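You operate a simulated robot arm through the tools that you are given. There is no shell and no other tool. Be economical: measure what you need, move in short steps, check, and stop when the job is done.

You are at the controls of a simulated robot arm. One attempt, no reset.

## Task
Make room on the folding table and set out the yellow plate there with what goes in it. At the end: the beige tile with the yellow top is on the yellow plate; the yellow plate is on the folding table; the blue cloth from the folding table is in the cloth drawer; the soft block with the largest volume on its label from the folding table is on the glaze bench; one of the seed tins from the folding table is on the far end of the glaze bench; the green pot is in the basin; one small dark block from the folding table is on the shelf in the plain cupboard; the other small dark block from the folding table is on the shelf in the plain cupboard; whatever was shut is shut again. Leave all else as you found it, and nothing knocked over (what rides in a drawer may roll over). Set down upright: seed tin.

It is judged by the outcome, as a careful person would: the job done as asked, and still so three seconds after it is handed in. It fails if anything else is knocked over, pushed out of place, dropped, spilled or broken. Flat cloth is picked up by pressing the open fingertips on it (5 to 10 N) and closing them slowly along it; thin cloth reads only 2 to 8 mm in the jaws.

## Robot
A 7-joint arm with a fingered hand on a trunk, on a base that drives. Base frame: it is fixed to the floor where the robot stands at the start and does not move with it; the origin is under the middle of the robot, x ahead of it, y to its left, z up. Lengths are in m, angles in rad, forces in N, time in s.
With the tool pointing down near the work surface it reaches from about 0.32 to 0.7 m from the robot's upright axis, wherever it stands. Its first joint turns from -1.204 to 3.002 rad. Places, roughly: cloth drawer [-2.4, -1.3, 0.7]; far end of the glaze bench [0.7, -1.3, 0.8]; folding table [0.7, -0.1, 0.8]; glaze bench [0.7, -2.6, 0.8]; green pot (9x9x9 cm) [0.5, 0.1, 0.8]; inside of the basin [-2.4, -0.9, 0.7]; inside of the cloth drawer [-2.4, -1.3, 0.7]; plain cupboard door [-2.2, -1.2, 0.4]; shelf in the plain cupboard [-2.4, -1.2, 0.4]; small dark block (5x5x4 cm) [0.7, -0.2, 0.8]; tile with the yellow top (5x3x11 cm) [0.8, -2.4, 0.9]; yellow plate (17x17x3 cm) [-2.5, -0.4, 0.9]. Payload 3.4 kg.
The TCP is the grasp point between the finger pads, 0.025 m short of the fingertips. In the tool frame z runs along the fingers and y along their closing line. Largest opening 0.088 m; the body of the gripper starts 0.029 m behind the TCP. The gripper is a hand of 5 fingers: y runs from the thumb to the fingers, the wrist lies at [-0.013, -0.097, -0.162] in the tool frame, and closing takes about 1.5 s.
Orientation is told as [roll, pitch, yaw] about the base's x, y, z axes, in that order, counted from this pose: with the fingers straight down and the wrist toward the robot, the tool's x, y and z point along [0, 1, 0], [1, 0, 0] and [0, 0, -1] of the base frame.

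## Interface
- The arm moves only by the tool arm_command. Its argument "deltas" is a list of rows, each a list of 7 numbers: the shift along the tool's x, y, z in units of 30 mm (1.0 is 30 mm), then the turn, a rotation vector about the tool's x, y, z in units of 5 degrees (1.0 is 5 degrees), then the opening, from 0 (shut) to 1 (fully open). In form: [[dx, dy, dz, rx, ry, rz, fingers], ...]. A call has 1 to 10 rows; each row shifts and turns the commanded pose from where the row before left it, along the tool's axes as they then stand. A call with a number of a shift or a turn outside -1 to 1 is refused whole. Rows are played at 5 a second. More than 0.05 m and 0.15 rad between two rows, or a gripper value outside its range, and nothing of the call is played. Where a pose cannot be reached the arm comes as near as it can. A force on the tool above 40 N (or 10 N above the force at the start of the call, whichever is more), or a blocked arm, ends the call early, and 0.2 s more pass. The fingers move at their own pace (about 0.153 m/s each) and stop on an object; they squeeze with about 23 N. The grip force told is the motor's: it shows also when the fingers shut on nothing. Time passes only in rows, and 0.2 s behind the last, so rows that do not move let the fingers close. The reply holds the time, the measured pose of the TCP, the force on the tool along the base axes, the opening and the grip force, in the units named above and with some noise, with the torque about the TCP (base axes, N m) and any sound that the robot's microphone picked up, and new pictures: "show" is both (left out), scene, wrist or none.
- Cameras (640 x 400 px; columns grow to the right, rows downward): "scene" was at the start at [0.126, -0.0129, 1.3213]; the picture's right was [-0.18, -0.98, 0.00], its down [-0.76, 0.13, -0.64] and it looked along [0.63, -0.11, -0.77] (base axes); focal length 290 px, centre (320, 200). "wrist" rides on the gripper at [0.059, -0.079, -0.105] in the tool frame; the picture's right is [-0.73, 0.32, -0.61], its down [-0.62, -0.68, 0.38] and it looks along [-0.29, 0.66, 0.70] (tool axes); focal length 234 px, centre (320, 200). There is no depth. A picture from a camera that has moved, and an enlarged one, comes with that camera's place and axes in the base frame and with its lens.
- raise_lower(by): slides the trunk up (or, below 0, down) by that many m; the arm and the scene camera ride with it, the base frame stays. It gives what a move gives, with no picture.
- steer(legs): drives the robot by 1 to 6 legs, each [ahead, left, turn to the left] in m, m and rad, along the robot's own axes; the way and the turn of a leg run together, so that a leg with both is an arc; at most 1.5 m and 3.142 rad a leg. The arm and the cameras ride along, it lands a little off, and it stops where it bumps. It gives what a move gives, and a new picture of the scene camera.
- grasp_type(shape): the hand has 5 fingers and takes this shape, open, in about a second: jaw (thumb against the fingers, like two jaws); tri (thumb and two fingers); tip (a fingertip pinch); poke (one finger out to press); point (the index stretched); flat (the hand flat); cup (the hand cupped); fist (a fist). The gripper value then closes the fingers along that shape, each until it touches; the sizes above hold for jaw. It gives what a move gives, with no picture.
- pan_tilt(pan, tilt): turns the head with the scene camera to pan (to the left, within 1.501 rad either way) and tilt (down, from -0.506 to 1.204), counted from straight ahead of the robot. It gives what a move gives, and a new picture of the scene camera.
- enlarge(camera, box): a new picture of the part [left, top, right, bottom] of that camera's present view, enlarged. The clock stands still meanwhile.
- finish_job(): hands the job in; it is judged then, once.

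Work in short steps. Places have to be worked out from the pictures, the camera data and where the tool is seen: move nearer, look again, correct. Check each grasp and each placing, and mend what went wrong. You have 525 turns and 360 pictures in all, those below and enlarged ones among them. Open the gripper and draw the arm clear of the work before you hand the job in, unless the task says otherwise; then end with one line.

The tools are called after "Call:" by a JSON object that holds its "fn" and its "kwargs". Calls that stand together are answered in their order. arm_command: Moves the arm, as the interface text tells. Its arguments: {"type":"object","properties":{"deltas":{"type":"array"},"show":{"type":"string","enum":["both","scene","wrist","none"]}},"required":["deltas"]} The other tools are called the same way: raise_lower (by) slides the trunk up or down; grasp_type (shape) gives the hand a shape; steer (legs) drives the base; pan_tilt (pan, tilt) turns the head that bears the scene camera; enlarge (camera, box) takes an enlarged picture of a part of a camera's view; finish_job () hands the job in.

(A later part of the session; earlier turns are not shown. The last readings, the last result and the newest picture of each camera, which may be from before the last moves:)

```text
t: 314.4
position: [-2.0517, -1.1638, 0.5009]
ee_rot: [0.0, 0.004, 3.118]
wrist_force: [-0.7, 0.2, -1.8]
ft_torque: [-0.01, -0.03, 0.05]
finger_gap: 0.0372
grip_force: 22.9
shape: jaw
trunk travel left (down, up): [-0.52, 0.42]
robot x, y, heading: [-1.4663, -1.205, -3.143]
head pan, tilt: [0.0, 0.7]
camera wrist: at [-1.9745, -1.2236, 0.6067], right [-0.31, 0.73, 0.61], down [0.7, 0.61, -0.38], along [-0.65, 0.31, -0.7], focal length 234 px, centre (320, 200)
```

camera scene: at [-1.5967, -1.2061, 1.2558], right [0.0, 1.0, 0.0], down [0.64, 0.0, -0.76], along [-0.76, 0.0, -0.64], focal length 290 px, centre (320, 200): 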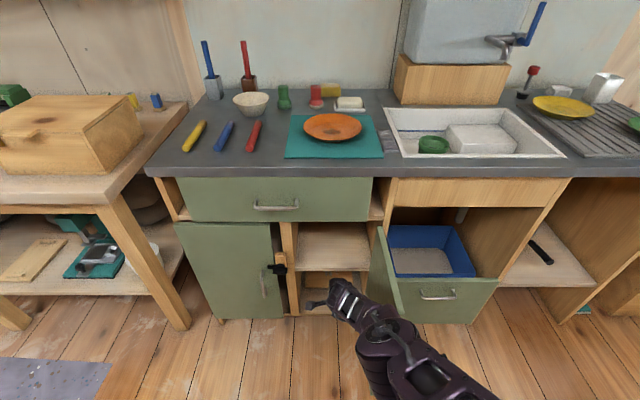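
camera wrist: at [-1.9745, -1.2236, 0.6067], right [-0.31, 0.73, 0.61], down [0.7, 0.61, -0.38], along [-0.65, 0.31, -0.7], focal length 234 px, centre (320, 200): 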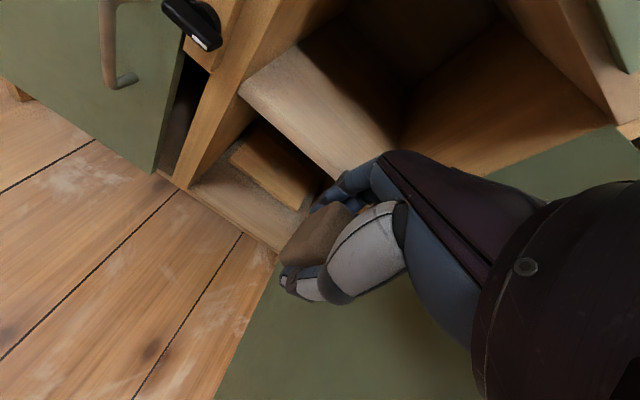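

Shelf front edge ≈ x -2.229, z ≈ 0.40; the block must go to x ≈ -2.27. To keep my wrist off the drawer front, I pitch the hand ~10° forward.

Call:
{"fn": "arm_command", "kwargs": {"deltas": [[0, 0, 0, -1, 0, 0, 0.1], [0, 0, 0, -1, 0, 0, 0.1]], "show": "none"}}

Call:
{"fn": "steer", "kwargs": {"legs": [[0.14, 0, 0]]}}

Call:
{"fn": "arm_command", "kwargs": {"deltas": [[0, 0, 0, 0, 0, 0, 0.1]], "show": "wrist"}}

Call:
{"fn": "enlarge", "kwargs": {"camera": "scene", "box": [220, 200, 460, 400]}}

```text
t: 315.0
position: [-2.0543, -1.165, 0.4992]
ee_rot: [-0.002, -0.169, 3.119]
wrist_force: [-0.1, -0.3, -1.4]
ft_torque: [0.02, 0.01, -0.01]
finger_gap: 0.0375
grip_force: 23.0
shape: jaw
out of reach, approached as far as the arm can: row 2
trunk travel left (down, up): [-0.52, 0.42]
robot x, y, heading: [-1.4583, -1.2049, -3.143]
head pan, tilt: [0.0, 0.7]
```

```text
t: 316.4
position: [-2.1962, -1.1651, 0.4976]
ee_rot: [-0.001, -0.169, 3.118]
wrist_force: [0.2, -0.5, -1.1]
ft_torque: [-0.02, 0.0, -0.01]
finger_gap: 0.0373
grip_force: 22.8
shape: jaw
trunk travel left (down, up): [-0.52, 0.42]
robot x, y, heading: [-1.6018, -1.2066, -3.137]
head pan, tilt: [0.0, 0.7]
camera scene: at [-1.7376, -1.2063, 1.2557], right [0.0, 1.0, 0.0], down [0.65, 0.0, -0.76], along [-0.76, 0.0, -0.65], focal length 290 px, centre (320, 200)
```

scene: 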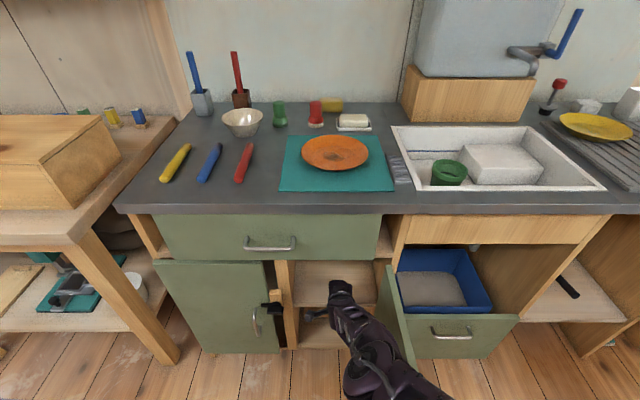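

```text
t: 316.8
position: [-2.1945, -1.1663, 0.4982]
ee_rot: [0.001, -0.169, 3.117]
wrist_force: [-0.1, 0.3, -2.4]
ft_torque: [0.0, 0.03, 0.02]
finger_gap: 0.0373
grip_force: 23.0
shape: jaw
trunk travel left (down, up): [-0.52, 0.42]
robot x, y, heading: [-1.6014, -1.2083, -3.141]
head pan, tilt: [0.0, 0.7]
camera wrist: at [-2.1009, -1.2252, 0.5883], right [-0.2, 0.73, 0.65], down [0.62, 0.61, -0.49], along [-0.76, 0.31, -0.58], focal length 234 px, centre (320, 200)
```

wrist: 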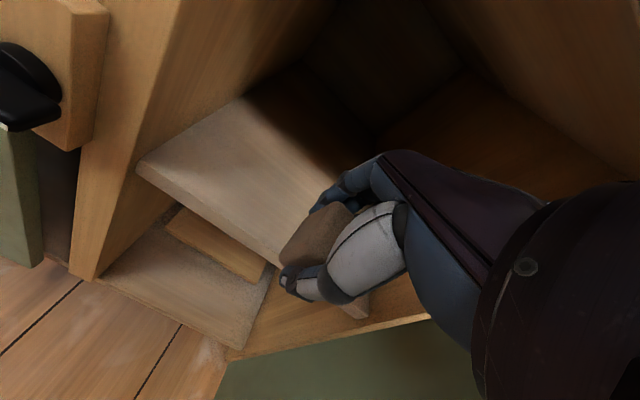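

```text
2.00 times, centred on (340, 300) of scene
camera zoom: at [-1.7368, -1.2063, 1.2558], right [0.0, 1.0, 0.0], down [0.64, 0.0, -0.76], along [-0.76, 0.0, -0.64], focal length 581 px, centre (280, 0)
```

zoom: 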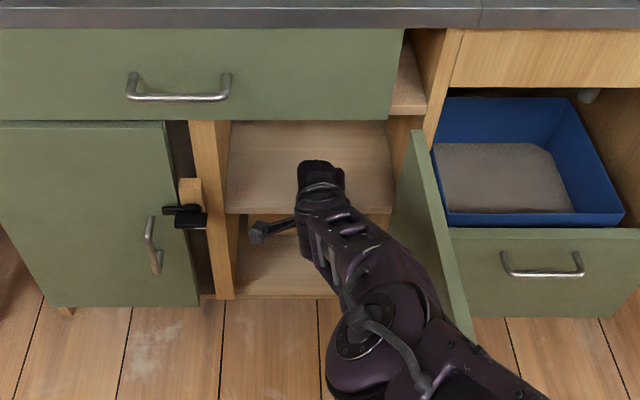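

The hand is entering above the shelf. I advance 7.5 cm more and then lower gently.

Call:
{"fn": "steer", "kwargs": {"legs": [[0.075, 0, 0]]}}

Call:
{"fn": "raise_lower", "kwargs": {"by": -0.04}}

Call:
{"fn": "arm_command", "kwargs": {"deltas": [[0, 0, 0, 0, 0, 0, 0.1]], "show": "wrist"}}

```text
t: 317.8
position: [-2.2693, -1.166, 0.4971]
ee_rot: [0.001, -0.17, 3.119]
wrist_force: [0.3, -0.4, -0.3]
ft_torque: [0.0, 0.0, 0.0]
finger_gap: 0.0373
grip_force: 23.1
shape: jaw
trunk travel left (down, up): [-0.52, 0.42]
robot x, y, heading: [-1.6769, -1.2091, -3.137]
head pan, tilt: [0.0, 0.7]
camera scene: at [-1.8123, -1.2064, 1.2557], right [0.0, 1.0, 0.0], down [0.65, 0.0, -0.76], along [-0.76, 0.0, -0.65], focal length 290 px, centre (320, 200)
```

scene: 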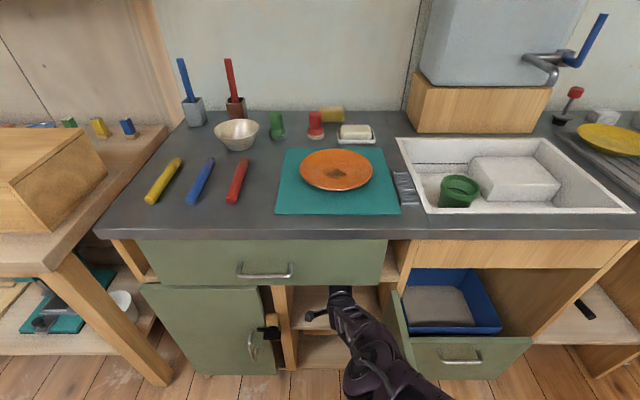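

```text
t: 318.6
position: [-2.268, -1.1673, 0.4571]
ee_rot: [0.001, -0.168, 3.118]
wrist_force: [0.3, -0.9, -1.4]
ft_torque: [-0.01, 0.0, 0.0]
finger_gap: 0.0375
grip_force: 23.8
shape: jaw
trunk travel left (down, up): [-0.48, 0.46]
robot x, y, heading: [-1.6792, -1.2097, -3.14]
head pan, tilt: [0.0, 0.7]
```

```text
t: 319.0
position: [-2.2699, -1.1662, 0.4588]
ee_rot: [-0.001, -0.169, 3.119]
wrist_force: [-0.1, -0.1, -0.9]
ft_torque: [-0.03, -0.03, 0.01]
finger_gap: 0.0374
grip_force: 22.6
shape: jaw
trunk travel left (down, up): [-0.48, 0.46]
robot x, y, heading: [-1.6783, -1.2062, -3.142]
head pan, tilt: [0.0, 0.7]
camera wrist: at [-2.1755, -1.2254, 0.5485], right [-0.2, 0.73, 0.65], down [0.62, 0.61, -0.49], along [-0.76, 0.31, -0.57], focal length 234 px, centre (320, 200)
```

wrist: 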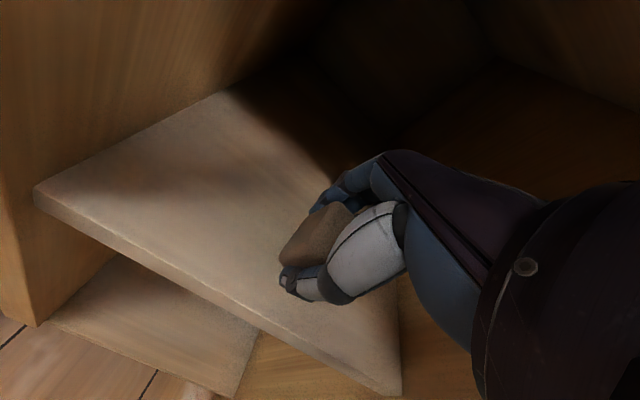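

The block is over the shelf, well behind the front edge. I lower to contact.

Call:
{"fn": "raise_lower", "kwargs": {"by": -0.02}}

Call:
{"fn": "raise_lower", "kwargs": {"by": -0.01}}

```text
t: 319.7
position: [-2.2683, -1.1665, 0.4378]
ee_rot: [0.001, -0.17, 3.12]
wrist_force: [0.9, 0.7, -1.6]
ft_torque: [-0.01, 0.02, 0.01]
finger_gap: 0.0372
grip_force: 23.1
shape: jaw
trunk travel left (down, up): [-0.46, 0.48]
robot x, y, heading: [-1.6789, -1.205, -3.139]
head pan, tilt: [0.0, 0.7]
```

```text
t: 320.3
position: [-2.2703, -1.1655, 0.4293]
ee_rot: [0.0, -0.173, 3.119]
wrist_force: [-0.2, -0.4, 8.3]
ft_torque: [-0.01, -0.2, 0.03]
finger_gap: 0.038
grip_force: 22.8
shape: jaw
trunk travel left (down, up): [-0.45, 0.49]
robot x, y, heading: [-1.6775, -1.2062, -3.142]
head pan, tilt: [0.0, 0.7]
```

Contact. I open slowly.

Call:
{"fn": "arm_command", "kwargs": {"deltas": [[0, 0, 0, 0, 0, 0, 0.5], [0, 0, 0, 0, 0, 0, 0.65], [0, 0, 0, 0, 0, 0, 0.8], [0, 0, 0, 0, 0, 0, 0.8], [0, 0, 0, 0, 0, 0, 0.8]], "show": "wrist"}}

```text
t: 321.5
position: [-2.2697, -1.1663, 0.4311]
ee_rot: [0.001, -0.174, 3.118]
wrist_force: [-4.7, -0.1, 23.6]
ft_torque: [-0.17, -0.45, -0.06]
finger_gap: 0.06
grip_force: 0.1
shape: jaw
trunk travel left (down, up): [-0.45, 0.49]
robot x, y, heading: [-1.6784, -1.2075, -3.14]
head pan, tilt: [0.0, 0.7]
camera wrist: at [-2.1749, -1.2254, 0.5209], right [-0.2, 0.73, 0.65], down [0.62, 0.61, -0.5], along [-0.76, 0.31, -0.57], focal length 234 px, centre (320, 200)
```

wrist: 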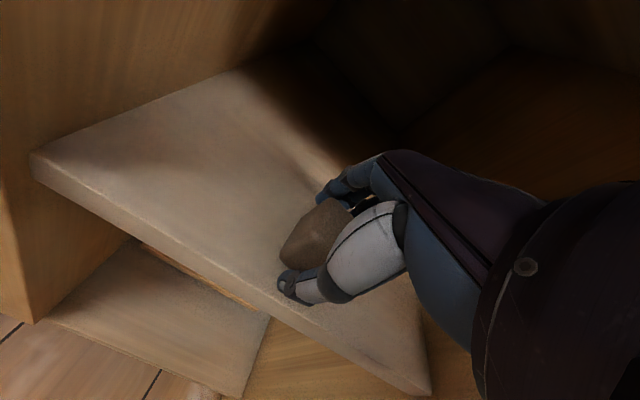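

The fingertips press on the shelf (24 N). I raise 1 cm, then open fully.

Call:
{"fn": "raise_lower", "kwargs": {"by": 0.012}}

Call:
{"fn": "arm_command", "kwargs": {"deltas": [[0, 0, 0, 0, 0, 0, 1], [0, 0, 0, 0, 0, 0, 1], [0, 0, 0, 0, 0, 0, 1]], "show": "wrist"}}

```text
t: 322.1
position: [-2.2681, -1.1674, 0.4396]
ee_rot: [0.0, -0.168, 3.119]
wrist_force: [0.1, 0.1, 0.7]
ft_torque: [0.01, 0.0, 0.01]
finger_gap: 0.0702
grip_force: 0.0
shape: jaw
trunk travel left (down, up): [-0.462, 0.478]
robot x, y, heading: [-1.6746, -1.2087, -3.139]
head pan, tilt: [0.0, 0.7]
```

```text
t: 322.9
position: [-2.2699, -1.1654, 0.4402]
ee_rot: [0.0, -0.17, 3.12]
wrist_force: [1.0, 0.1, -0.9]
ft_torque: [0.03, -0.01, 0.02]
finger_gap: 0.0876
grip_force: 0.0
shape: jaw
trunk travel left (down, up): [-0.462, 0.478]
robot x, y, heading: [-1.6781, -1.2105, -3.143]
head pan, tilt: [0.0, 0.7]
camera wrist: at [-2.1754, -1.2255, 0.5306], right [-0.2, 0.73, 0.65], down [0.62, 0.61, -0.49], along [-0.76, 0.31, -0.57], focal length 234 px, centre (320, 200)
```

wrist: 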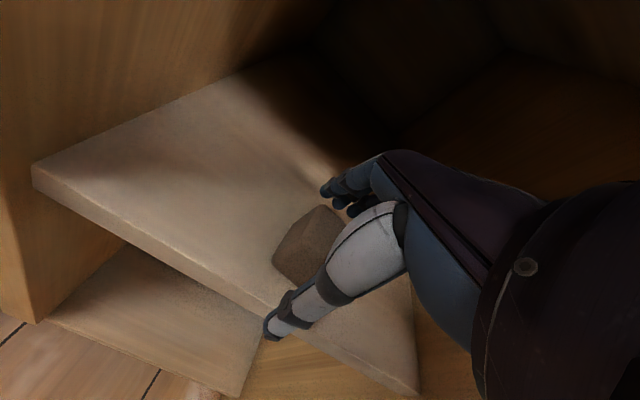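

The block rests on the shelf. I raise 6 cm and back straight out.

Call:
{"fn": "raise_lower", "kwargs": {"by": 0.06}}

Call:
{"fn": "steer", "kwargs": {"legs": [[-0.3, 0, 0]]}}

Call:
{"fn": "enlarge", "kwargs": {"camera": "scene", "box": [240, 180, 420, 330]}}

```text
t: 323.9
position: [-2.2691, -1.1658, 0.5001]
ee_rot: [0.001, -0.17, 3.121]
wrist_force: [0.1, 0.2, 1.1]
ft_torque: [-0.05, 0.04, 0.03]
finger_gap: 0.0879
grip_force: 0.0
shape: jaw
trunk travel left (down, up): [-0.522, 0.418]
robot x, y, heading: [-1.679, -1.2064, -3.138]
head pan, tilt: [0.0, 0.7]
```

```text
t: 325.9
position: [-1.9672, -1.1658, 0.5009]
ee_rot: [-0.001, -0.171, 3.117]
wrist_force: [0.9, -1.2, 0.0]
ft_torque: [0.06, -0.03, 0.0]
finger_gap: 0.0879
grip_force: 0.0
shape: jaw
trunk travel left (down, up): [-0.522, 0.418]
robot x, y, heading: [-1.3719, -1.2076, -3.143]
head pan, tilt: [0.0, 0.7]
camera scene: at [-1.5091, -1.2059, 1.258], right [0.0, 1.0, 0.0], down [0.64, 0.0, -0.77], along [-0.77, 0.0, -0.64], focal length 290 px, centre (320, 200)
```

scene: 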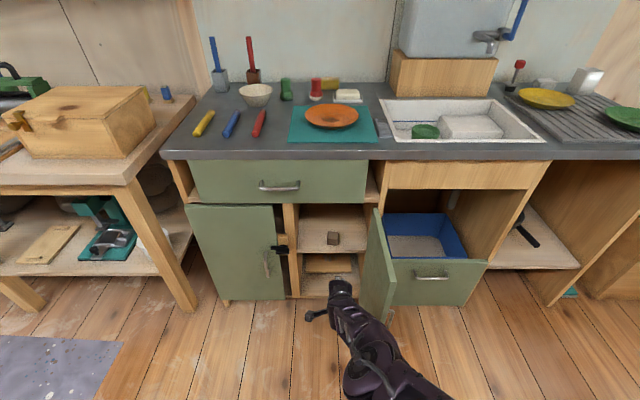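

```text
2.67 times, centred on (330, 255) of scene
camera zoom: at [-1.5091, -1.2059, 1.258], right [0.0, 1.0, 0.0], down [0.64, 0.0, -0.77], along [-0.77, 0.0, -0.64], focal length 774 px, centre (293, 53)
```

zoom: 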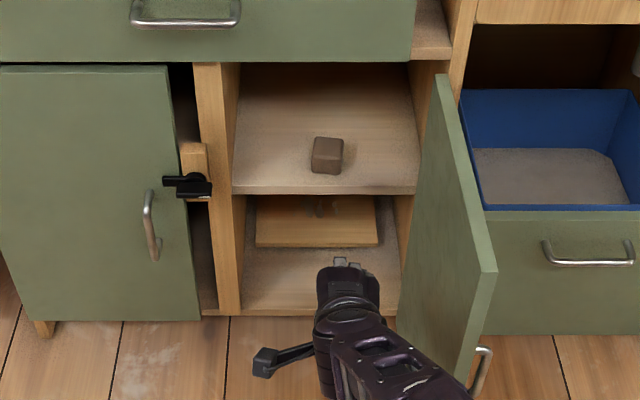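

The first block sits on the shelf. I level the hand, raise it, and drive back for the second dark block.

Call:
{"fn": "raise_lower", "kwargs": {"by": 0.1}}

Call:
{"fn": "arm_command", "kwargs": {"deltas": [[0, 0, -0.9, 1, 0, 0, 1], [0, 0, -0.9, 0.95, 0, 0, 1], [0, 0, -0.9, 0, 0, 0, 1], [0, 0, -0.9, 0, 0, 0, 1], [0, 0, -0.9, 0, 0, 0, 1], [0, 0, -0.9, 0, 0, 0, 1], [0, 0, -0.9, 0, 0, 0, 1], [0, 0, -0.9, 0, 0, 0, 1], [0, 0, -0.9, 0, 0, 0, 1], [0, 0, -0.9, 0, 0, 0, 1]], "show": "none"}}

Call:
{"fn": "arm_command", "kwargs": {"deltas": [[0, -0.5, -0.9, 0, 0, 0, 1], [0, -0.5, -0.9, 0, 0, 0, 1], [0, -0.5, -0.9, 0, 0, 0, 1], [0, -0.5, -0.9, 0, 0, 0, 1], [0, -0.5, -0.6, 0, 0, 0, 1]], "show": "none"}}

Call:
{"fn": "steer", "kwargs": {"legs": [[0, 0, 3.14], [0.85, 1.0, 0], [0.5, 0, 0]]}}

Call:
{"fn": "pan_tilt", "kwargs": {"pan": 0.0, "tilt": 0.85}}

```text
t: 327.3
position: [-1.9675, -1.1656, 0.5994]
ee_rot: [0.0, -0.168, 3.117]
wrist_force: [0.1, -0.1, 0.3]
ft_torque: [-0.01, -0.03, -0.01]
finger_gap: 0.088
grip_force: 0.1
shape: jaw
trunk travel left (down, up): [-0.622, 0.318]
robot x, y, heading: [-1.3741, -1.2064, -3.14]
head pan, tilt: [0.0, 0.7]
```

```text
t: 329.5
position: [-1.9647, -1.1848, 0.8504]
ee_rot: [0.026, -0.065, -3.131]
wrist_force: [-1.0, 1.1, 0.9]
ft_torque: [-0.01, -0.02, 0.05]
finger_gap: 0.0878
grip_force: 0.0
shape: jaw
out of reach, approached as far as the arm can: row 1, 2
trunk travel left (down, up): [-0.622, 0.318]
robot x, y, heading: [-1.373, -1.2063, -3.139]
head pan, tilt: [0.0, 0.7]
```

```text
t: 330.7
position: [-1.8813, -1.1799, 0.9697]
ee_rot: [0.027, -0.066, -3.13]
wrist_force: [0.8, 0.8, 0.5]
ft_torque: [0.0, -0.01, 0.0]
finger_gap: 0.0879
grip_force: 0.0
shape: jaw
trunk travel left (down, up): [-0.622, 0.318]
robot x, y, heading: [-1.3733, -1.209, -3.14]
head pan, tilt: [0.0, 0.7]
```

```text
t: 347.2
position: [0.4608, -0.1843, 0.9696]
ee_rot: [0.03, -0.064, 0.04]
wrist_force: [-0.1, 0.2, -0.1]
ft_torque: [0.01, -0.02, -0.03]
finger_gap: 0.088
grip_force: 0.1
shape: jaw
trunk travel left (down, up): [-0.622, 0.318]
robot x, y, heading: [-0.0427, -0.1748, 0.03]
head pan, tilt: [0.0, 0.7]
camera scene: at [0.0887, -0.1683, 1.3578], right [0.03, -1.0, 0.0], down [-0.64, -0.02, -0.76], along [0.76, 0.02, -0.64], focal length 290 px, centre (320, 200)
```

scene: 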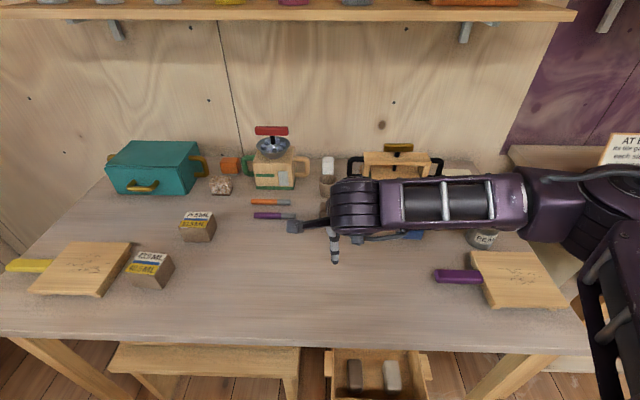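

```text
t: 347.9
position: [0.4592, -0.1823, 0.9695]
ee_rot: [0.031, -0.065, 0.042]
wrist_force: [0.1, -0.7, 0.2]
ft_torque: [-0.03, 0.01, -0.04]
finger_gap: 0.0882
grip_force: 0.0
shape: jaw
trunk travel left (down, up): [-0.622, 0.318]
robot x, y, heading: [-0.0465, -0.1759, 0.031]
head pan, tilt: [0.0, 0.85]
camera scene: at [0.0815, -0.1686, 1.3457], right [0.03, -1.0, 0.0], down [-0.75, -0.02, -0.66], along [0.66, 0.02, -0.75], focal length 290 px, centre (320, 200)
```

scene: 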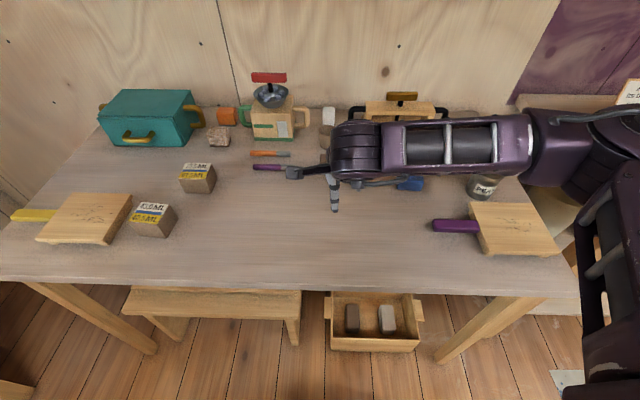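

I level the hand, drive 8 cm forward, and reach above the second block (about [0.71, -0.17]).

Call:
{"fn": "steer", "kwargs": {"legs": [[0.085, 0, -0.03]]}}

Call:
{"fn": "arm_command", "kwargs": {"deltas": [[0, 0.4, 0, 0.38, -0.18, 0.1, 1], [0, 0.4, 0, 0.37, -0.18, 0, 1], [0, 0.8, 0, 0, 0, 0, 1], [0, 0.8, 0, 0, 0, 0, 1], [0.1, 0.8, 0, 0, 0, 0, 1], [0.1, 0.8, 0, 0, 0, 0, 1]], "show": "both"}}

```text
t: 349.0
position: [0.5453, -0.1978, 0.969]
ee_rot: [0.03, -0.065, 0.011]
wrist_force: [0.8, -0.3, 0.4]
ft_torque: [-0.01, 0.0, 0.0]
finger_gap: 0.0881
grip_force: 0.1
shape: jaw
trunk travel left (down, up): [-0.622, 0.318]
robot x, y, heading: [0.0377, -0.1742, 0.002]
head pan, tilt: [0.0, 0.85]
camera scene: at [0.1683, -0.1712, 1.3455], right [0.0, -1.0, 0.0], down [-0.75, 0.0, -0.66], along [0.66, 0.0, -0.75], focal length 290 px, centre (320, 200)
```

scene: 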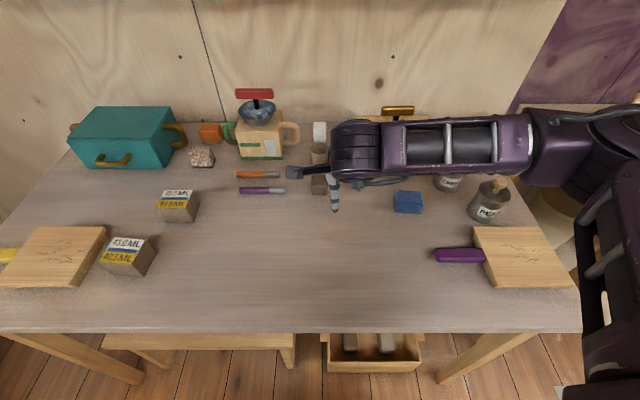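

```text
t: 350.4
position: [0.6652, -0.1916, 0.9698]
ee_rot: [-0.002, 0.001, 0.004]
wrist_force: [0.5, 0.9, 0.6]
ft_torque: [-0.01, 0.01, -0.02]
finger_gap: 0.0881
grip_force: 0.1
shape: jaw
trunk travel left (down, up): [-0.622, 0.318]
robot x, y, heading: [0.0391, -0.1702, 0.001]
head pan, tilt: [0.0, 0.85]
camera scene: at [0.1681, -0.1708, 1.3455], right [0.0, -1.0, 0.0], down [-0.75, 0.0, -0.66], along [0.66, 0.0, -0.75], focal length 290 px, centre (320, 200)
camera wrist: at [0.5864, -0.131, 1.0753], right [0.33, -0.72, 0.61], down [-0.68, -0.63, -0.38], along [0.66, -0.29, -0.7], focal length 234 px, centre (320, 200)
```

scene: 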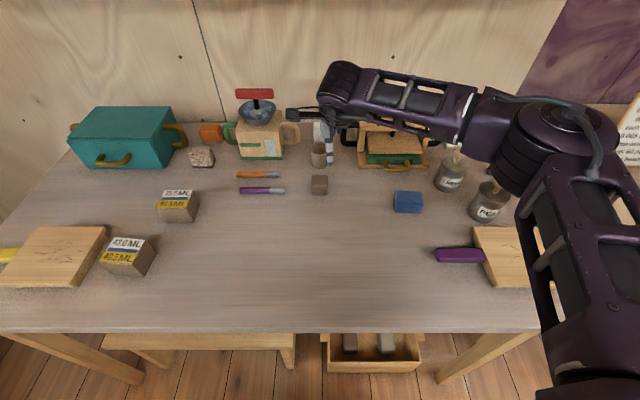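
wrist: 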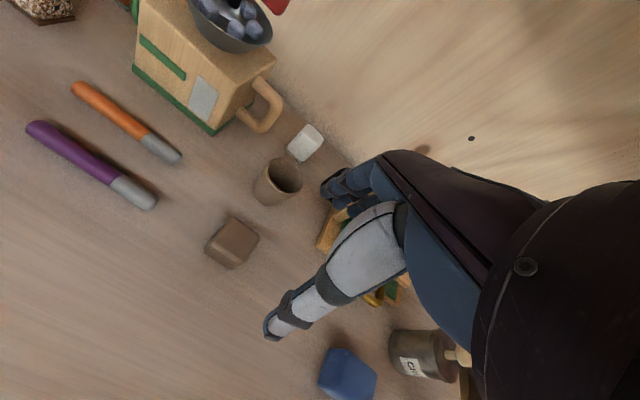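

Block 2's top centre is ≈[0.700, -0.167]. I move over and lower to 0.88, then check.

Call:
{"fn": "arm_command", "kwargs": {"deltas": [[0.41, 0.58, 0.5, 0, 0, 0, 1], [0.41, 0.58, 0.7, 0, 0, 0, 1], [0, 0, 0.9, 0, 0, 0, 1], [0, 0, 0.9, 0, 0, 0, 1]], "show": "wrist"}}

```text
t: 351.4
position: [0.7023, -0.1657, 0.8808]
ee_rot: [-0.002, -0.001, 0.002]
wrist_force: [0.9, 0.3, -0.5]
ft_torque: [0.03, -0.01, 0.02]
finger_gap: 0.0878
grip_force: 0.1
shape: jaw
trunk travel left (down, up): [-0.622, 0.318]
robot x, y, heading: [0.038, -0.1702, 0.003]
head pan, tilt: [0.0, 0.85]
camera wrist: at [0.6218, -0.1059, 0.9853], right [0.32, -0.72, 0.61], down [-0.68, -0.63, -0.38], along [0.66, -0.29, -0.7], focal length 234 px, centre (320, 200)
```

wrist: 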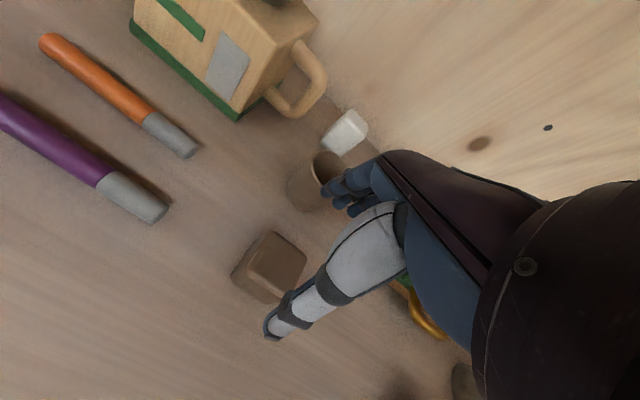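

Aligned at [0.697, -0.163]; the small cup is close behind, so I narrow the opening before going down.

Call:
{"fn": "arm_command", "kwargs": {"deltas": [[0.08, -0.18, 0, 0, 0, 0, 0.72], [0, 0, 0.8, 0, 0, 0, 0.72], [0, 0, 0.8, 0, 0, 0, 0.72], [0, 0, 0.8, 0, 0, 0, 0.72], [0, 0, 0, 0, 0, 0, 0.3], [0, 0, 0, 0, 0, 0, 0.1], [0, 0, 0, 0, 0, 0, 0.1], [0, 0, 0, 0, 0, 0, 0.1], [0, 0, 0, 0, 0, 0, 0.1]], "show": "wrist"}}

```text
t: 353.4
position: [0.6951, -0.1655, 0.8071]
ee_rot: [-0.003, -0.001, 0.005]
wrist_force: [-0.7, -0.1, -0.2]
ft_torque: [0.03, 0.01, 0.02]
finger_gap: 0.0385
grip_force: 22.7
shape: jaw
trunk travel left (down, up): [-0.622, 0.318]
robot x, y, heading: [0.0403, -0.1742, 0.004]
head pan, tilt: [0.0, 0.85]
camera wrist: at [0.6152, -0.1045, 0.913], right [0.33, -0.72, 0.61], down [-0.68, -0.63, -0.38], along [0.66, -0.29, -0.7], focal length 234 px, centre (320, 200)
```

wrist: 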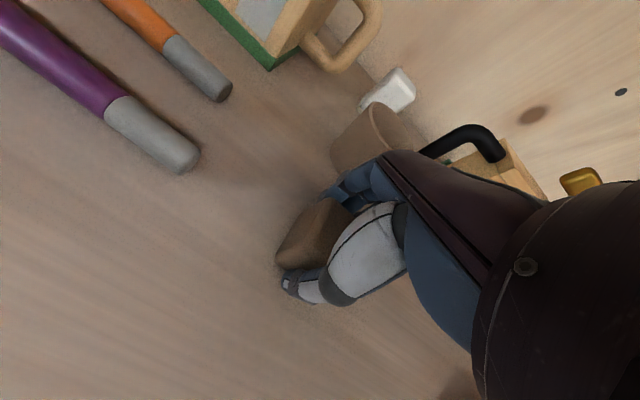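

Block 2 is held. I lift, retract and drive back to the cupboard.

Call:
{"fn": "arm_command", "kwargs": {"deltas": [[0, 0, -0.8, 0, 0, 0, 0.1], [0, 0, -0.8, 0, 0, 0, 0.1], [0, 0, -0.8, 0, 0, 0, 0.1], [0, -0.4, -0.8, 0, 0, 0, 0.1], [0, -0.8, -0.8, 0, 0, 0, 0.1], [0, -0.8, -0.8, 0, 0, 0, 0.1], [0, -0.8, -0.6, 0, 0, 0, 0.1], [0, -0.8, 0, 0, 0, 0, 0.1]], "show": "wrist"}}

Call:
{"fn": "steer", "kwargs": {"legs": [[-0.6, 0, 0], [0, 0, -3.14], [0.4, 1.08, 0]]}}

Call:
{"fn": "pan_tilt", "kwargs": {"pan": 0.0, "tilt": 0.7}}

```text
t: 355.2
position: [0.5865, -0.1648, 0.9703]
ee_rot: [-0.002, 0.001, 0.003]
wrist_force: [0.0, 0.0, -1.0]
ft_torque: [-0.01, -0.02, -0.02]
finger_gap: 0.0383
grip_force: 23.5
shape: jaw
trunk travel left (down, up): [-0.622, 0.318]
robot x, y, heading: [0.0406, -0.1711, -0.002]
head pan, tilt: [0.0, 0.85]
camera wrist: at [0.5067, -0.1045, 1.0765], right [0.32, -0.72, 0.61], down [-0.68, -0.63, -0.38], along [0.66, -0.29, -0.7], focal length 234 px, centre (320, 200)
```

wrist: 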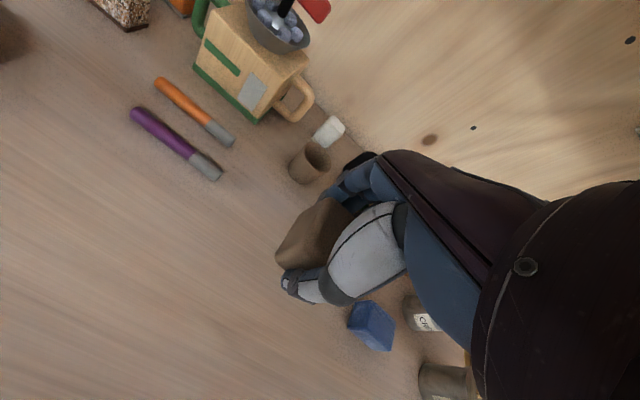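

```text
t: 371.3
position: [-1.4935, -1.2666, 0.9715]
ee_rot: [-0.003, 0.0, -3.124]
wrist_force: [0.0, 0.5, -0.9]
ft_torque: [-0.02, -0.02, -0.01]
finger_gap: 0.0378
grip_force: 22.6
shape: jaw
trunk travel left (down, up): [-0.622, 0.318]
robot x, y, heading: [-0.9452, -1.2503, -3.122]
head pan, tilt: [0.0, 0.85]
camera scene: at [-1.0746, -1.2528, 1.3456], right [-0.02, 1.0, 0.0], down [0.75, 0.01, -0.66], along [-0.66, -0.01, -0.75], focal length 290 px, centre (320, 200)
```

scene: 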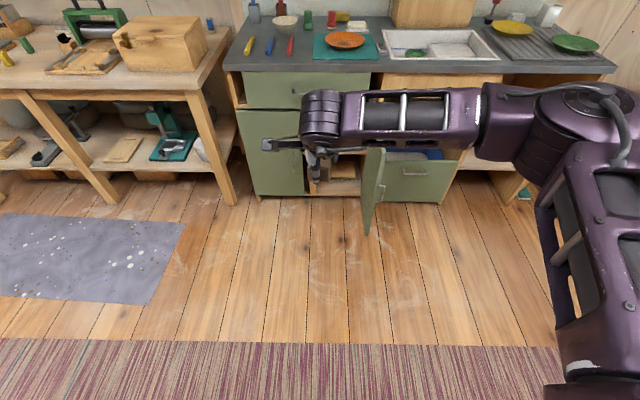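

```text
t: 372.0
position: [-1.4938, -1.2666, 0.971]
ee_rot: [-0.001, 0.0, -3.125]
wrist_force: [-0.7, -1.1, -1.9]
ft_torque: [-0.01, 0.01, 0.03]
finger_gap: 0.0377
grip_force: 22.8
shape: jaw
trunk travel left (down, up): [-0.622, 0.318]
robot x, y, heading: [-0.9451, -1.2534, -3.128]
head pan, tilt: [0.0, 0.7]
camera scene: at [-1.0812, -1.2526, 1.3578], right [-0.02, 1.0, 0.0], down [0.64, 0.01, -0.76], along [-0.76, -0.01, -0.64], focal length 290 px, centre (320, 200)
```

scene: 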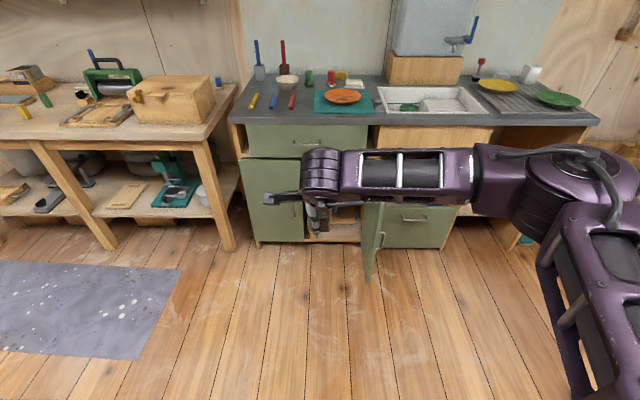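

I shape the arm as before: trunk a bit down, then stretch the arm forward-down.

Call:
{"fn": "raise_lower", "kwargs": {"by": -0.06}}

Call:
{"fn": "arm_command", "kwargs": {"deltas": [[-0.2, 0.3, 0.9, 0, 0, 0, 0.1], [-0.2, 0.3, 0.9, 0, 0, 0, 0.1], [-0.2, 0.3, 0.9, 0, 0, 0, 0.1], [-0.2, 0.3, 0.9, 0, 0, 0, 0.1], [-0.2, 0.3, 0.9, 0, 0, 0, 0.1], [0, 0, 0.9, 0, 0, 0, 0.1], [0, 0, 0.9, 0, 0, 0, 0.1], [0, 0, 0.9, 0, 0, 0, 0.1], [0, 0, 0.9, 0, 0, 0, 0.1], [0, 0, 0.9, 0, 0, 0, 0.1]], "show": "none"}}

Call:
{"fn": "arm_command", "kwargs": {"deltas": [[0, 0, 0.9, 0, 0, 0, 0.1], [0, 0, 0.9, 0, 0, 0, 0.1], [0, 0, 0.6, 0, 0, 0, 0.1], [0, 0, 0.3, -1, 0, 0, 0.1], [0, 0, 0, -1, 0, 0, 0.1]], "show": "scene"}}

```text
t: 373.0
position: [-1.4939, -1.2668, 0.911]
ee_rot: [-0.002, 0.0, -3.125]
wrist_force: [0.6, -0.1, -1.3]
ft_torque: [-0.02, 0.01, -0.01]
finger_gap: 0.0378
grip_force: 22.6
shape: jaw
trunk travel left (down, up): [-0.562, 0.378]
robot x, y, heading: [-0.9467, -1.2498, -3.126]
head pan, tilt: [0.0, 0.7]
```

```text
t: 375.2
position: [-1.5389, -1.2371, 0.6409]
ee_rot: [-0.003, 0.0, -3.124]
wrist_force: [-0.1, 1.2, -1.2]
ft_torque: [0.0, -0.02, -0.02]
finger_gap: 0.0376
grip_force: 22.8
shape: jaw
trunk travel left (down, up): [-0.562, 0.378]
robot x, y, heading: [-0.9478, -1.2502, -3.13]
head pan, tilt: [0.0, 0.7]
```

```text
t: 376.4
position: [-1.5391, -1.2369, 0.5592]
ee_rot: [-0.002, -0.175, -3.119]
wrist_force: [0.2, 0.5, -1.6]
ft_torque: [-0.01, 0.02, -0.03]
finger_gap: 0.0374
grip_force: 22.8
shape: jaw
trunk travel left (down, up): [-0.562, 0.378]
robot x, y, heading: [-0.9518, -1.2545, -3.12]
head pan, tilt: [0.0, 0.7]
camera scene: at [-1.0814, -1.2533, 1.2978], right [-0.02, 1.0, 0.0], down [0.64, 0.01, -0.76], along [-0.76, -0.01, -0.64], focal length 290 px, centre (320, 200)
```

scene: 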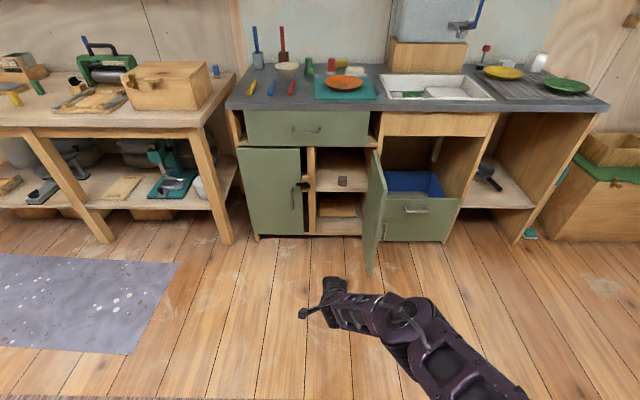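

I lower to TCP 0.50 and drive up to just in front of the shelf.

Call:
{"fn": "raise_lower", "kwargs": {"by": -0.06}}

Call:
{"fn": "steer", "kwargs": {"legs": [[0, 0, -0.018], [0.6, 0.012, 0]]}}

Call:
{"fn": "enlarge", "kwargs": {"camera": "scene", "box": [220, 200, 460, 400]}}

Call:
{"fn": "arm_command", "kwargs": {"deltas": [[0, 0, 0, 0, 0, 0, 0.1]], "show": "wrist"}}

```text
t: 377.4
position: [-1.5378, -1.2359, 0.5002]
ee_rot: [-0.001, -0.174, -3.125]
wrist_force: [-1.0, 0.3, -2.1]
ft_torque: [-0.05, -0.02, 0.03]
finger_gap: 0.0375
grip_force: 23.2
shape: jaw
trunk travel left (down, up): [-0.502, 0.438]
robot x, y, heading: [-0.9461, -1.2496, -3.126]
head pan, tilt: [0.0, 0.7]
```

```text
t: 381.1
position: [-2.1331, -1.2368, 0.4985]
ee_rot: [-0.002, -0.172, -3.14]
wrist_force: [-0.1, -0.1, -0.9]
ft_torque: [-0.01, 0.02, -0.02]
finger_gap: 0.0374
grip_force: 23.1
shape: jaw
trunk travel left (down, up): [-0.502, 0.438]
robot x, y, heading: [-1.5378, -1.2647, 3.14]
head pan, tilt: [0.0, 0.7]
camera scene: at [-1.6762, -1.2607, 1.2378], right [0.0, 1.0, 0.0], down [0.64, 0.0, -0.76], along [-0.76, 0.0, -0.64], focal length 290 px, centre (320, 200)
```

scene: 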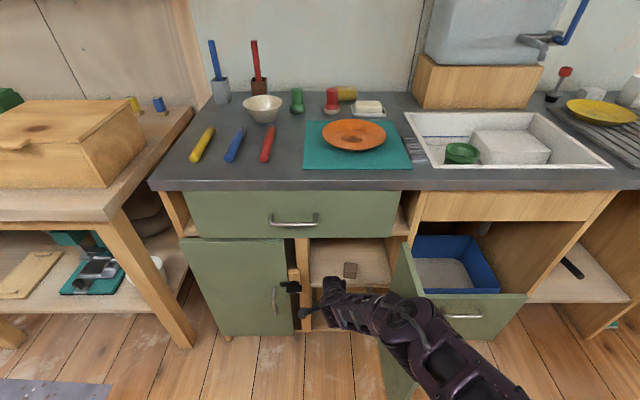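

```text
2.00 times, centred on (340, 300) of scene
camera zoom: at [-1.6762, -1.2607, 1.2378], right [0.0, 1.0, 0.0], down [0.64, 0.0, -0.76], along [-0.76, 0.0, -0.64], focal length 581 px, centre (280, 0)
```

zoom: 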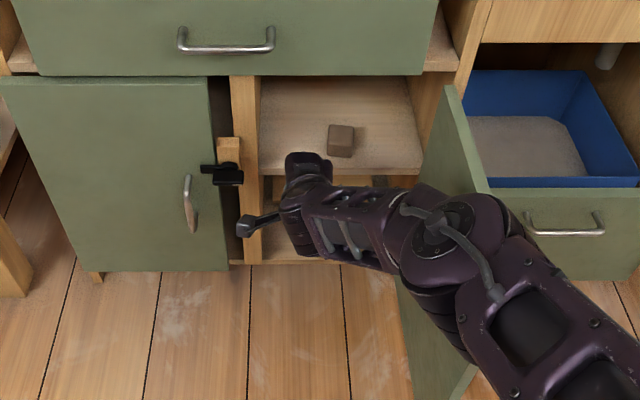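

```text
t: 381.5
position: [-2.1332, -1.2356, 0.4998]
ee_rot: [-0.001, -0.173, -3.142]
wrist_force: [1.3, 0.3, -1.6]
ft_torque: [-0.03, 0.02, -0.01]
finger_gap: 0.0374
grip_force: 22.9
shape: jaw
trunk travel left (down, up): [-0.502, 0.438]
robot x, y, heading: [-1.5428, -1.2601, 3.139]
head pan, tilt: [0.0, 0.7]
camera wrist: at [-2.0377, -1.2931, 0.5892], right [-0.21, 0.72, 0.66], down [0.6, 0.62, -0.49], along [-0.77, 0.29, -0.57], focal length 234 px, centre (320, 200)
```

wrist: 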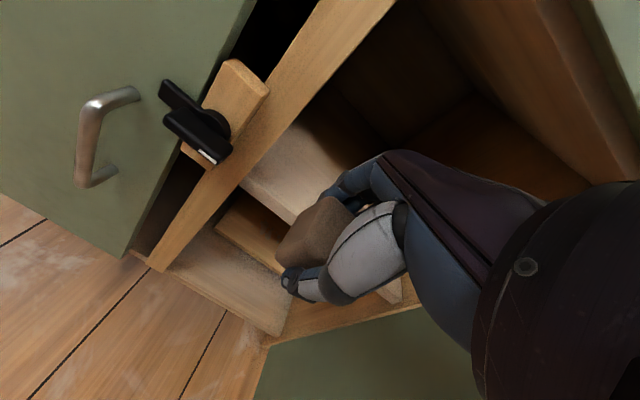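

The elbow is lower and over the door this time, so I straighten the arm: trunk up 8 cm, arm down as far as it goes.

Call:
{"fn": "raise_lower", "kwargs": {"by": 0.08}}

Call:
{"fn": "arm_command", "kwargs": {"deltas": [[0, -0.15, 0.5, 0, 0, 0, 0.1], [0, -0.15, 0.5, 0, 0, 0, 0.1], [0, -0.15, 0.5, 0, 0, 0, 0.1], [0, -0.15, 0.5, 0, 0, 0, 0.1]], "show": "none"}}

Call:
{"fn": "enlarge", "kwargs": {"camera": "scene", "box": [220, 200, 460, 400]}}

```text
t: 382.7
position: [-2.1335, -1.2352, 0.579]
ee_rot: [0.0, -0.173, -3.141]
wrist_force: [0.4, 0.3, -0.7]
ft_torque: [-0.02, 0.01, 0.0]
finger_gap: 0.0372
grip_force: 22.7
shape: jaw
trunk travel left (down, up): [-0.582, 0.358]
robot x, y, heading: [-1.5416, -1.2617, 3.139]
head pan, tilt: [0.0, 0.7]
```

```text
t: 383.7
position: [-2.119, -1.2373, 0.5507]
ee_rot: [-0.005, -0.174, -3.141]
wrist_force: [-0.2, 0.0, -1.2]
ft_torque: [0.02, 0.0, -0.02]
finger_gap: 0.0375
grip_force: 22.9
shape: jaw
out of reach, approached as far as the arm can: row 2, 3, 4
trunk travel left (down, up): [-0.582, 0.358]
robot x, y, heading: [-1.5428, -1.2651, 3.14]
head pan, tilt: [0.0, 0.7]
```

```text
2.00 times, centred on (340, 300) of scene
camera zoom: at [-1.675, -1.2616, 1.318], right [0.0, 1.0, 0.0], down [0.64, 0.0, -0.77], along [-0.77, 0.0, -0.64], focal length 581 px, centre (280, 0)
```

zoom: 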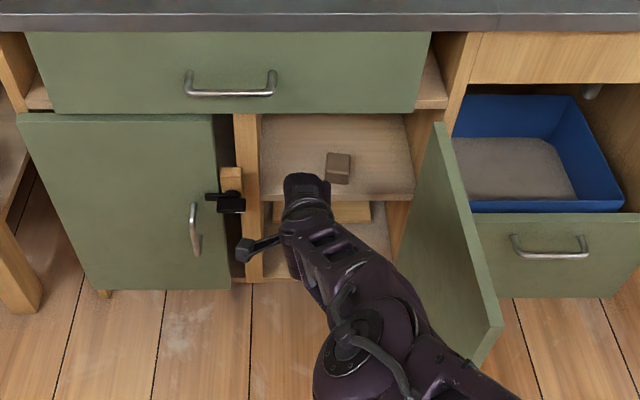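

Now it is straight. I lower the trunk to TCP 0.50, advance 15 cm, and look.

Call:
{"fn": "raise_lower", "kwargs": {"by": -0.055}}

Call:
{"fn": "steer", "kwargs": {"legs": [[0.152, 0, 0]]}}

Call:
{"fn": "raise_lower", "kwargs": {"by": -0.04}}

Call:
{"fn": "arm_command", "kwargs": {"deltas": [[0, 0, 0, 0, 0, 0, 0.1]], "show": "wrist"}}

```text
t: 384.7
position: [-2.1184, -1.2384, 0.4961]
ee_rot: [-0.002, -0.175, -3.143]
wrist_force: [-0.1, -0.8, -1.8]
ft_torque: [-0.03, -0.01, 0.06]
finger_gap: 0.0375
grip_force: 22.8
shape: jaw
trunk travel left (down, up): [-0.527, 0.413]
robot x, y, heading: [-1.5408, -1.2649, 3.136]
head pan, tilt: [0.0, 0.7]
```

```text
t: 386.1
position: [-2.272, -1.2376, 0.4948]
ee_rot: [-0.001, -0.173, -3.141]
wrist_force: [-0.1, 0.8, -1.4]
ft_torque: [0.01, 0.0, 0.02]
finger_gap: 0.0376
grip_force: 23.3
shape: jaw
trunk travel left (down, up): [-0.527, 0.413]
robot x, y, heading: [-1.69, -1.2608, 3.146]
head pan, tilt: [0.0, 0.7]
camera scene: at [-1.8292, -1.2604, 1.2627], right [0.0, 1.0, 0.0], down [0.65, 0.0, -0.76], along [-0.76, 0.0, -0.65], focal length 290 px, centre (320, 200)
```

scene: 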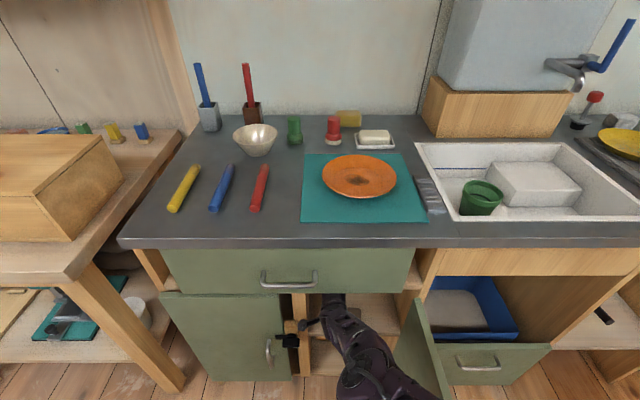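

```text
t: 386.9
position: [-2.2723, -1.2382, 0.456]
ee_rot: [0.0, -0.173, -3.142]
wrist_force: [-0.7, -0.2, -1.5]
ft_torque: [-0.01, 0.01, 0.01]
finger_gap: 0.0375
grip_force: 23.0
shape: jaw
trunk travel left (down, up): [-0.487, 0.453]
robot x, y, heading: [-1.6911, -1.2605, 3.138]
head pan, tilt: [0.0, 0.7]
```

```text
t: 387.3
position: [-2.27, -1.2386, 0.4546]
ee_rot: [-0.002, -0.176, -3.142]
wrist_force: [-0.1, -0.7, -1.3]
ft_torque: [0.02, 0.01, 0.0]
finger_gap: 0.0375
grip_force: 23.2
shape: jaw
trunk travel left (down, up): [-0.487, 0.453]
robot x, y, heading: [-1.6941, -1.2604, 3.137]
head pan, tilt: [0.0, 0.7]
camera wrist: at [-2.1758, -1.2947, 0.5454], right [-0.21, 0.72, 0.66], down [0.6, 0.62, -0.49], along [-0.77, 0.29, -0.57], focal length 234 px, centre (320, 200)
```

wrist: 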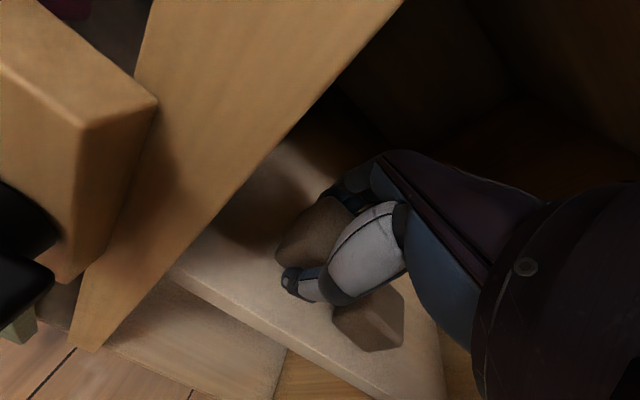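

Block 1 is just right of the hand; the spot here is free. I lower to contact and open.

Call:
{"fn": "raise_lower", "kwargs": {"by": -0.018}}

Call:
{"fn": "raise_lower", "kwargs": {"by": -0.007}}

Call:
{"fn": "arm_command", "kwargs": {"deltas": [[0, 0, 0, 0, 0, 0, 0.48], [0, 0, 0, 0, 0, 0, 0.55], [0, 0, 0, 0, 0, 0, 0.55]], "show": "none"}}

Call:
{"fn": "raise_lower", "kwargs": {"by": 0.012}}

Call:
{"fn": "arm_command", "kwargs": {"deltas": [[0, 0, 0, 0, 0, 0, 0.8], [0, 0, 0, 0, 0, 0, 1], [0, 0, 0, 0, 0, 0, 1], [0, 0, 0, 0, 0, 0, 1]], "show": "wrist"}}

```text
t: 387.9
position: [-2.2706, -1.2382, 0.4377]
ee_rot: [-0.002, -0.173, -3.142]
wrist_force: [0.1, -0.2, -1.6]
ft_torque: [-0.03, 0.02, -0.02]
finger_gap: 0.0376
grip_force: 23.2
shape: jaw
trunk travel left (down, up): [-0.469, 0.471]
robot x, y, heading: [-1.6959, -1.2609, 3.141]
head pan, tilt: [0.0, 0.7]
```

```text
t: 388.5
position: [-2.271, -1.2373, 0.4311]
ee_rot: [-0.002, -0.174, -3.142]
wrist_force: [-0.2, 0.4, 1.6]
ft_torque: [0.0, -0.02, -0.01]
finger_gap: 0.0379
grip_force: 23.2
shape: jaw
trunk travel left (down, up): [-0.462, 0.478]
robot x, y, heading: [-1.6918, -1.2585, 3.143]
head pan, tilt: [0.0, 0.7]
```

```text
t: 389.3
position: [-2.2704, -1.2376, 0.4301]
ee_rot: [-0.003, -0.174, -3.142]
wrist_force: [-0.7, 0.5, 2.6]
ft_torque: [0.0, -0.08, 0.02]
finger_gap: 0.0469
grip_force: 0.1
shape: jaw
trunk travel left (down, up): [-0.462, 0.478]
robot x, y, heading: [-1.6921, -1.2601, 3.136]
head pan, tilt: [0.0, 0.7]
```

```text
t: 389.9
position: [-2.2704, -1.238, 0.4429]
ee_rot: [-0.003, -0.172, -3.142]
wrist_force: [-0.3, 0.6, -0.7]
ft_torque: [-0.03, 0.0, -0.03]
finger_gap: 0.0479
grip_force: 0.0
shape: jaw
trunk travel left (down, up): [-0.474, 0.466]
robot x, y, heading: [-1.6929, -1.262, 3.136]
head pan, tilt: [0.0, 0.7]
```

```text
t: 390.9
position: [-2.2724, -1.2373, 0.4416]
ee_rot: [-0.002, -0.175, -3.141]
wrist_force: [-0.3, 0.6, 0.7]
ft_torque: [0.01, 0.03, 0.01]
finger_gap: 0.0879
grip_force: 0.0
shape: jaw
trunk travel left (down, up): [-0.474, 0.466]
robot x, y, heading: [-1.6957, -1.2607, 3.141]
head pan, tilt: [0.0, 0.7]
camera wrist: at [-2.1758, -1.2947, 0.5325], right [-0.21, 0.72, 0.66], down [0.6, 0.62, -0.49], along [-0.77, 0.29, -0.57], focal length 234 px, centre (320, 200)
```

wrist: 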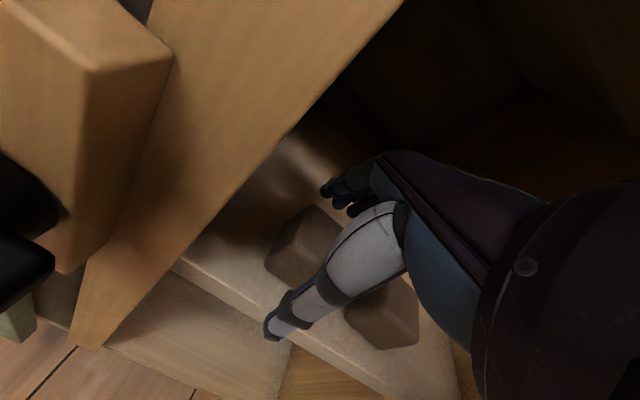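

Both blocks are on the shelf. I rise 6 cm, back out, and check.

Call:
{"fn": "raise_lower", "kwargs": {"by": 0.06}}

Call:
{"fn": "steer", "kwargs": {"legs": [[-0.3, 0, 0]]}}

Call:
{"fn": "enlarge", "kwargs": {"camera": "scene", "box": [200, 160, 440, 340]}}

```text
t: 391.9
position: [-2.2712, -1.2384, 0.5016]
ee_rot: [-0.002, -0.175, -3.143]
wrist_force: [-0.3, 0.4, -0.2]
ft_torque: [0.0, -0.01, 0.0]
finger_gap: 0.0878
grip_force: 0.0
shape: jaw
trunk travel left (down, up): [-0.534, 0.406]
robot x, y, heading: [-1.6927, -1.2631, 3.14]
head pan, tilt: [0.0, 0.7]
```

```text
t: 393.9
position: [-1.9714, -1.2383, 0.5023]
ee_rot: [-0.002, -0.175, -3.14]
wrist_force: [0.4, 0.6, 0.7]
ft_torque: [0.02, 0.01, -0.01]
finger_gap: 0.0879
grip_force: 0.1
shape: jaw
trunk travel left (down, up): [-0.534, 0.406]
robot x, y, heading: [-1.3908, -1.2621, 3.137]
head pan, tilt: [0.0, 0.7]
camera scene: at [-1.5263, -1.261, 1.27], right [0.0, 1.0, 0.0], down [0.64, 0.0, -0.77], along [-0.77, 0.0, -0.64], focal length 290 px, centre (320, 200)
```

scene: 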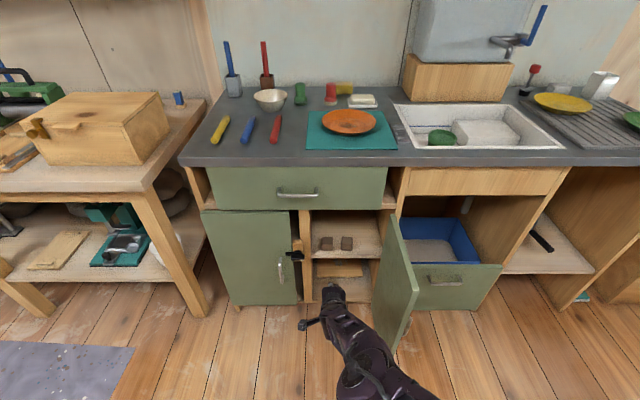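

```text
2.22 times, centred on (320, 250) of scene
camera zoom: at [-1.5263, -1.261, 1.27], right [0.0, 1.0, 0.0], down [0.64, 0.0, -0.77], along [-0.77, 0.0, -0.64], focal length 645 px, centre (320, 89)
```

zoom: 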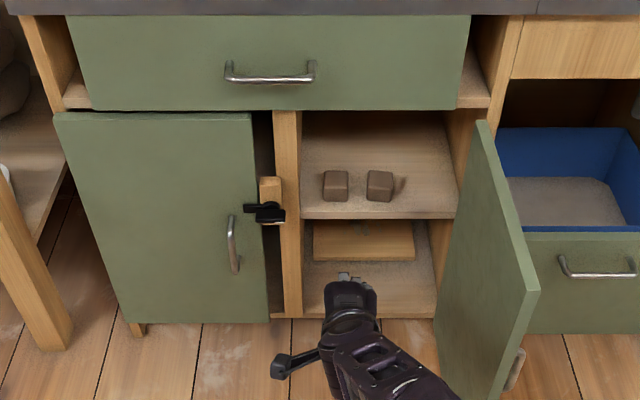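

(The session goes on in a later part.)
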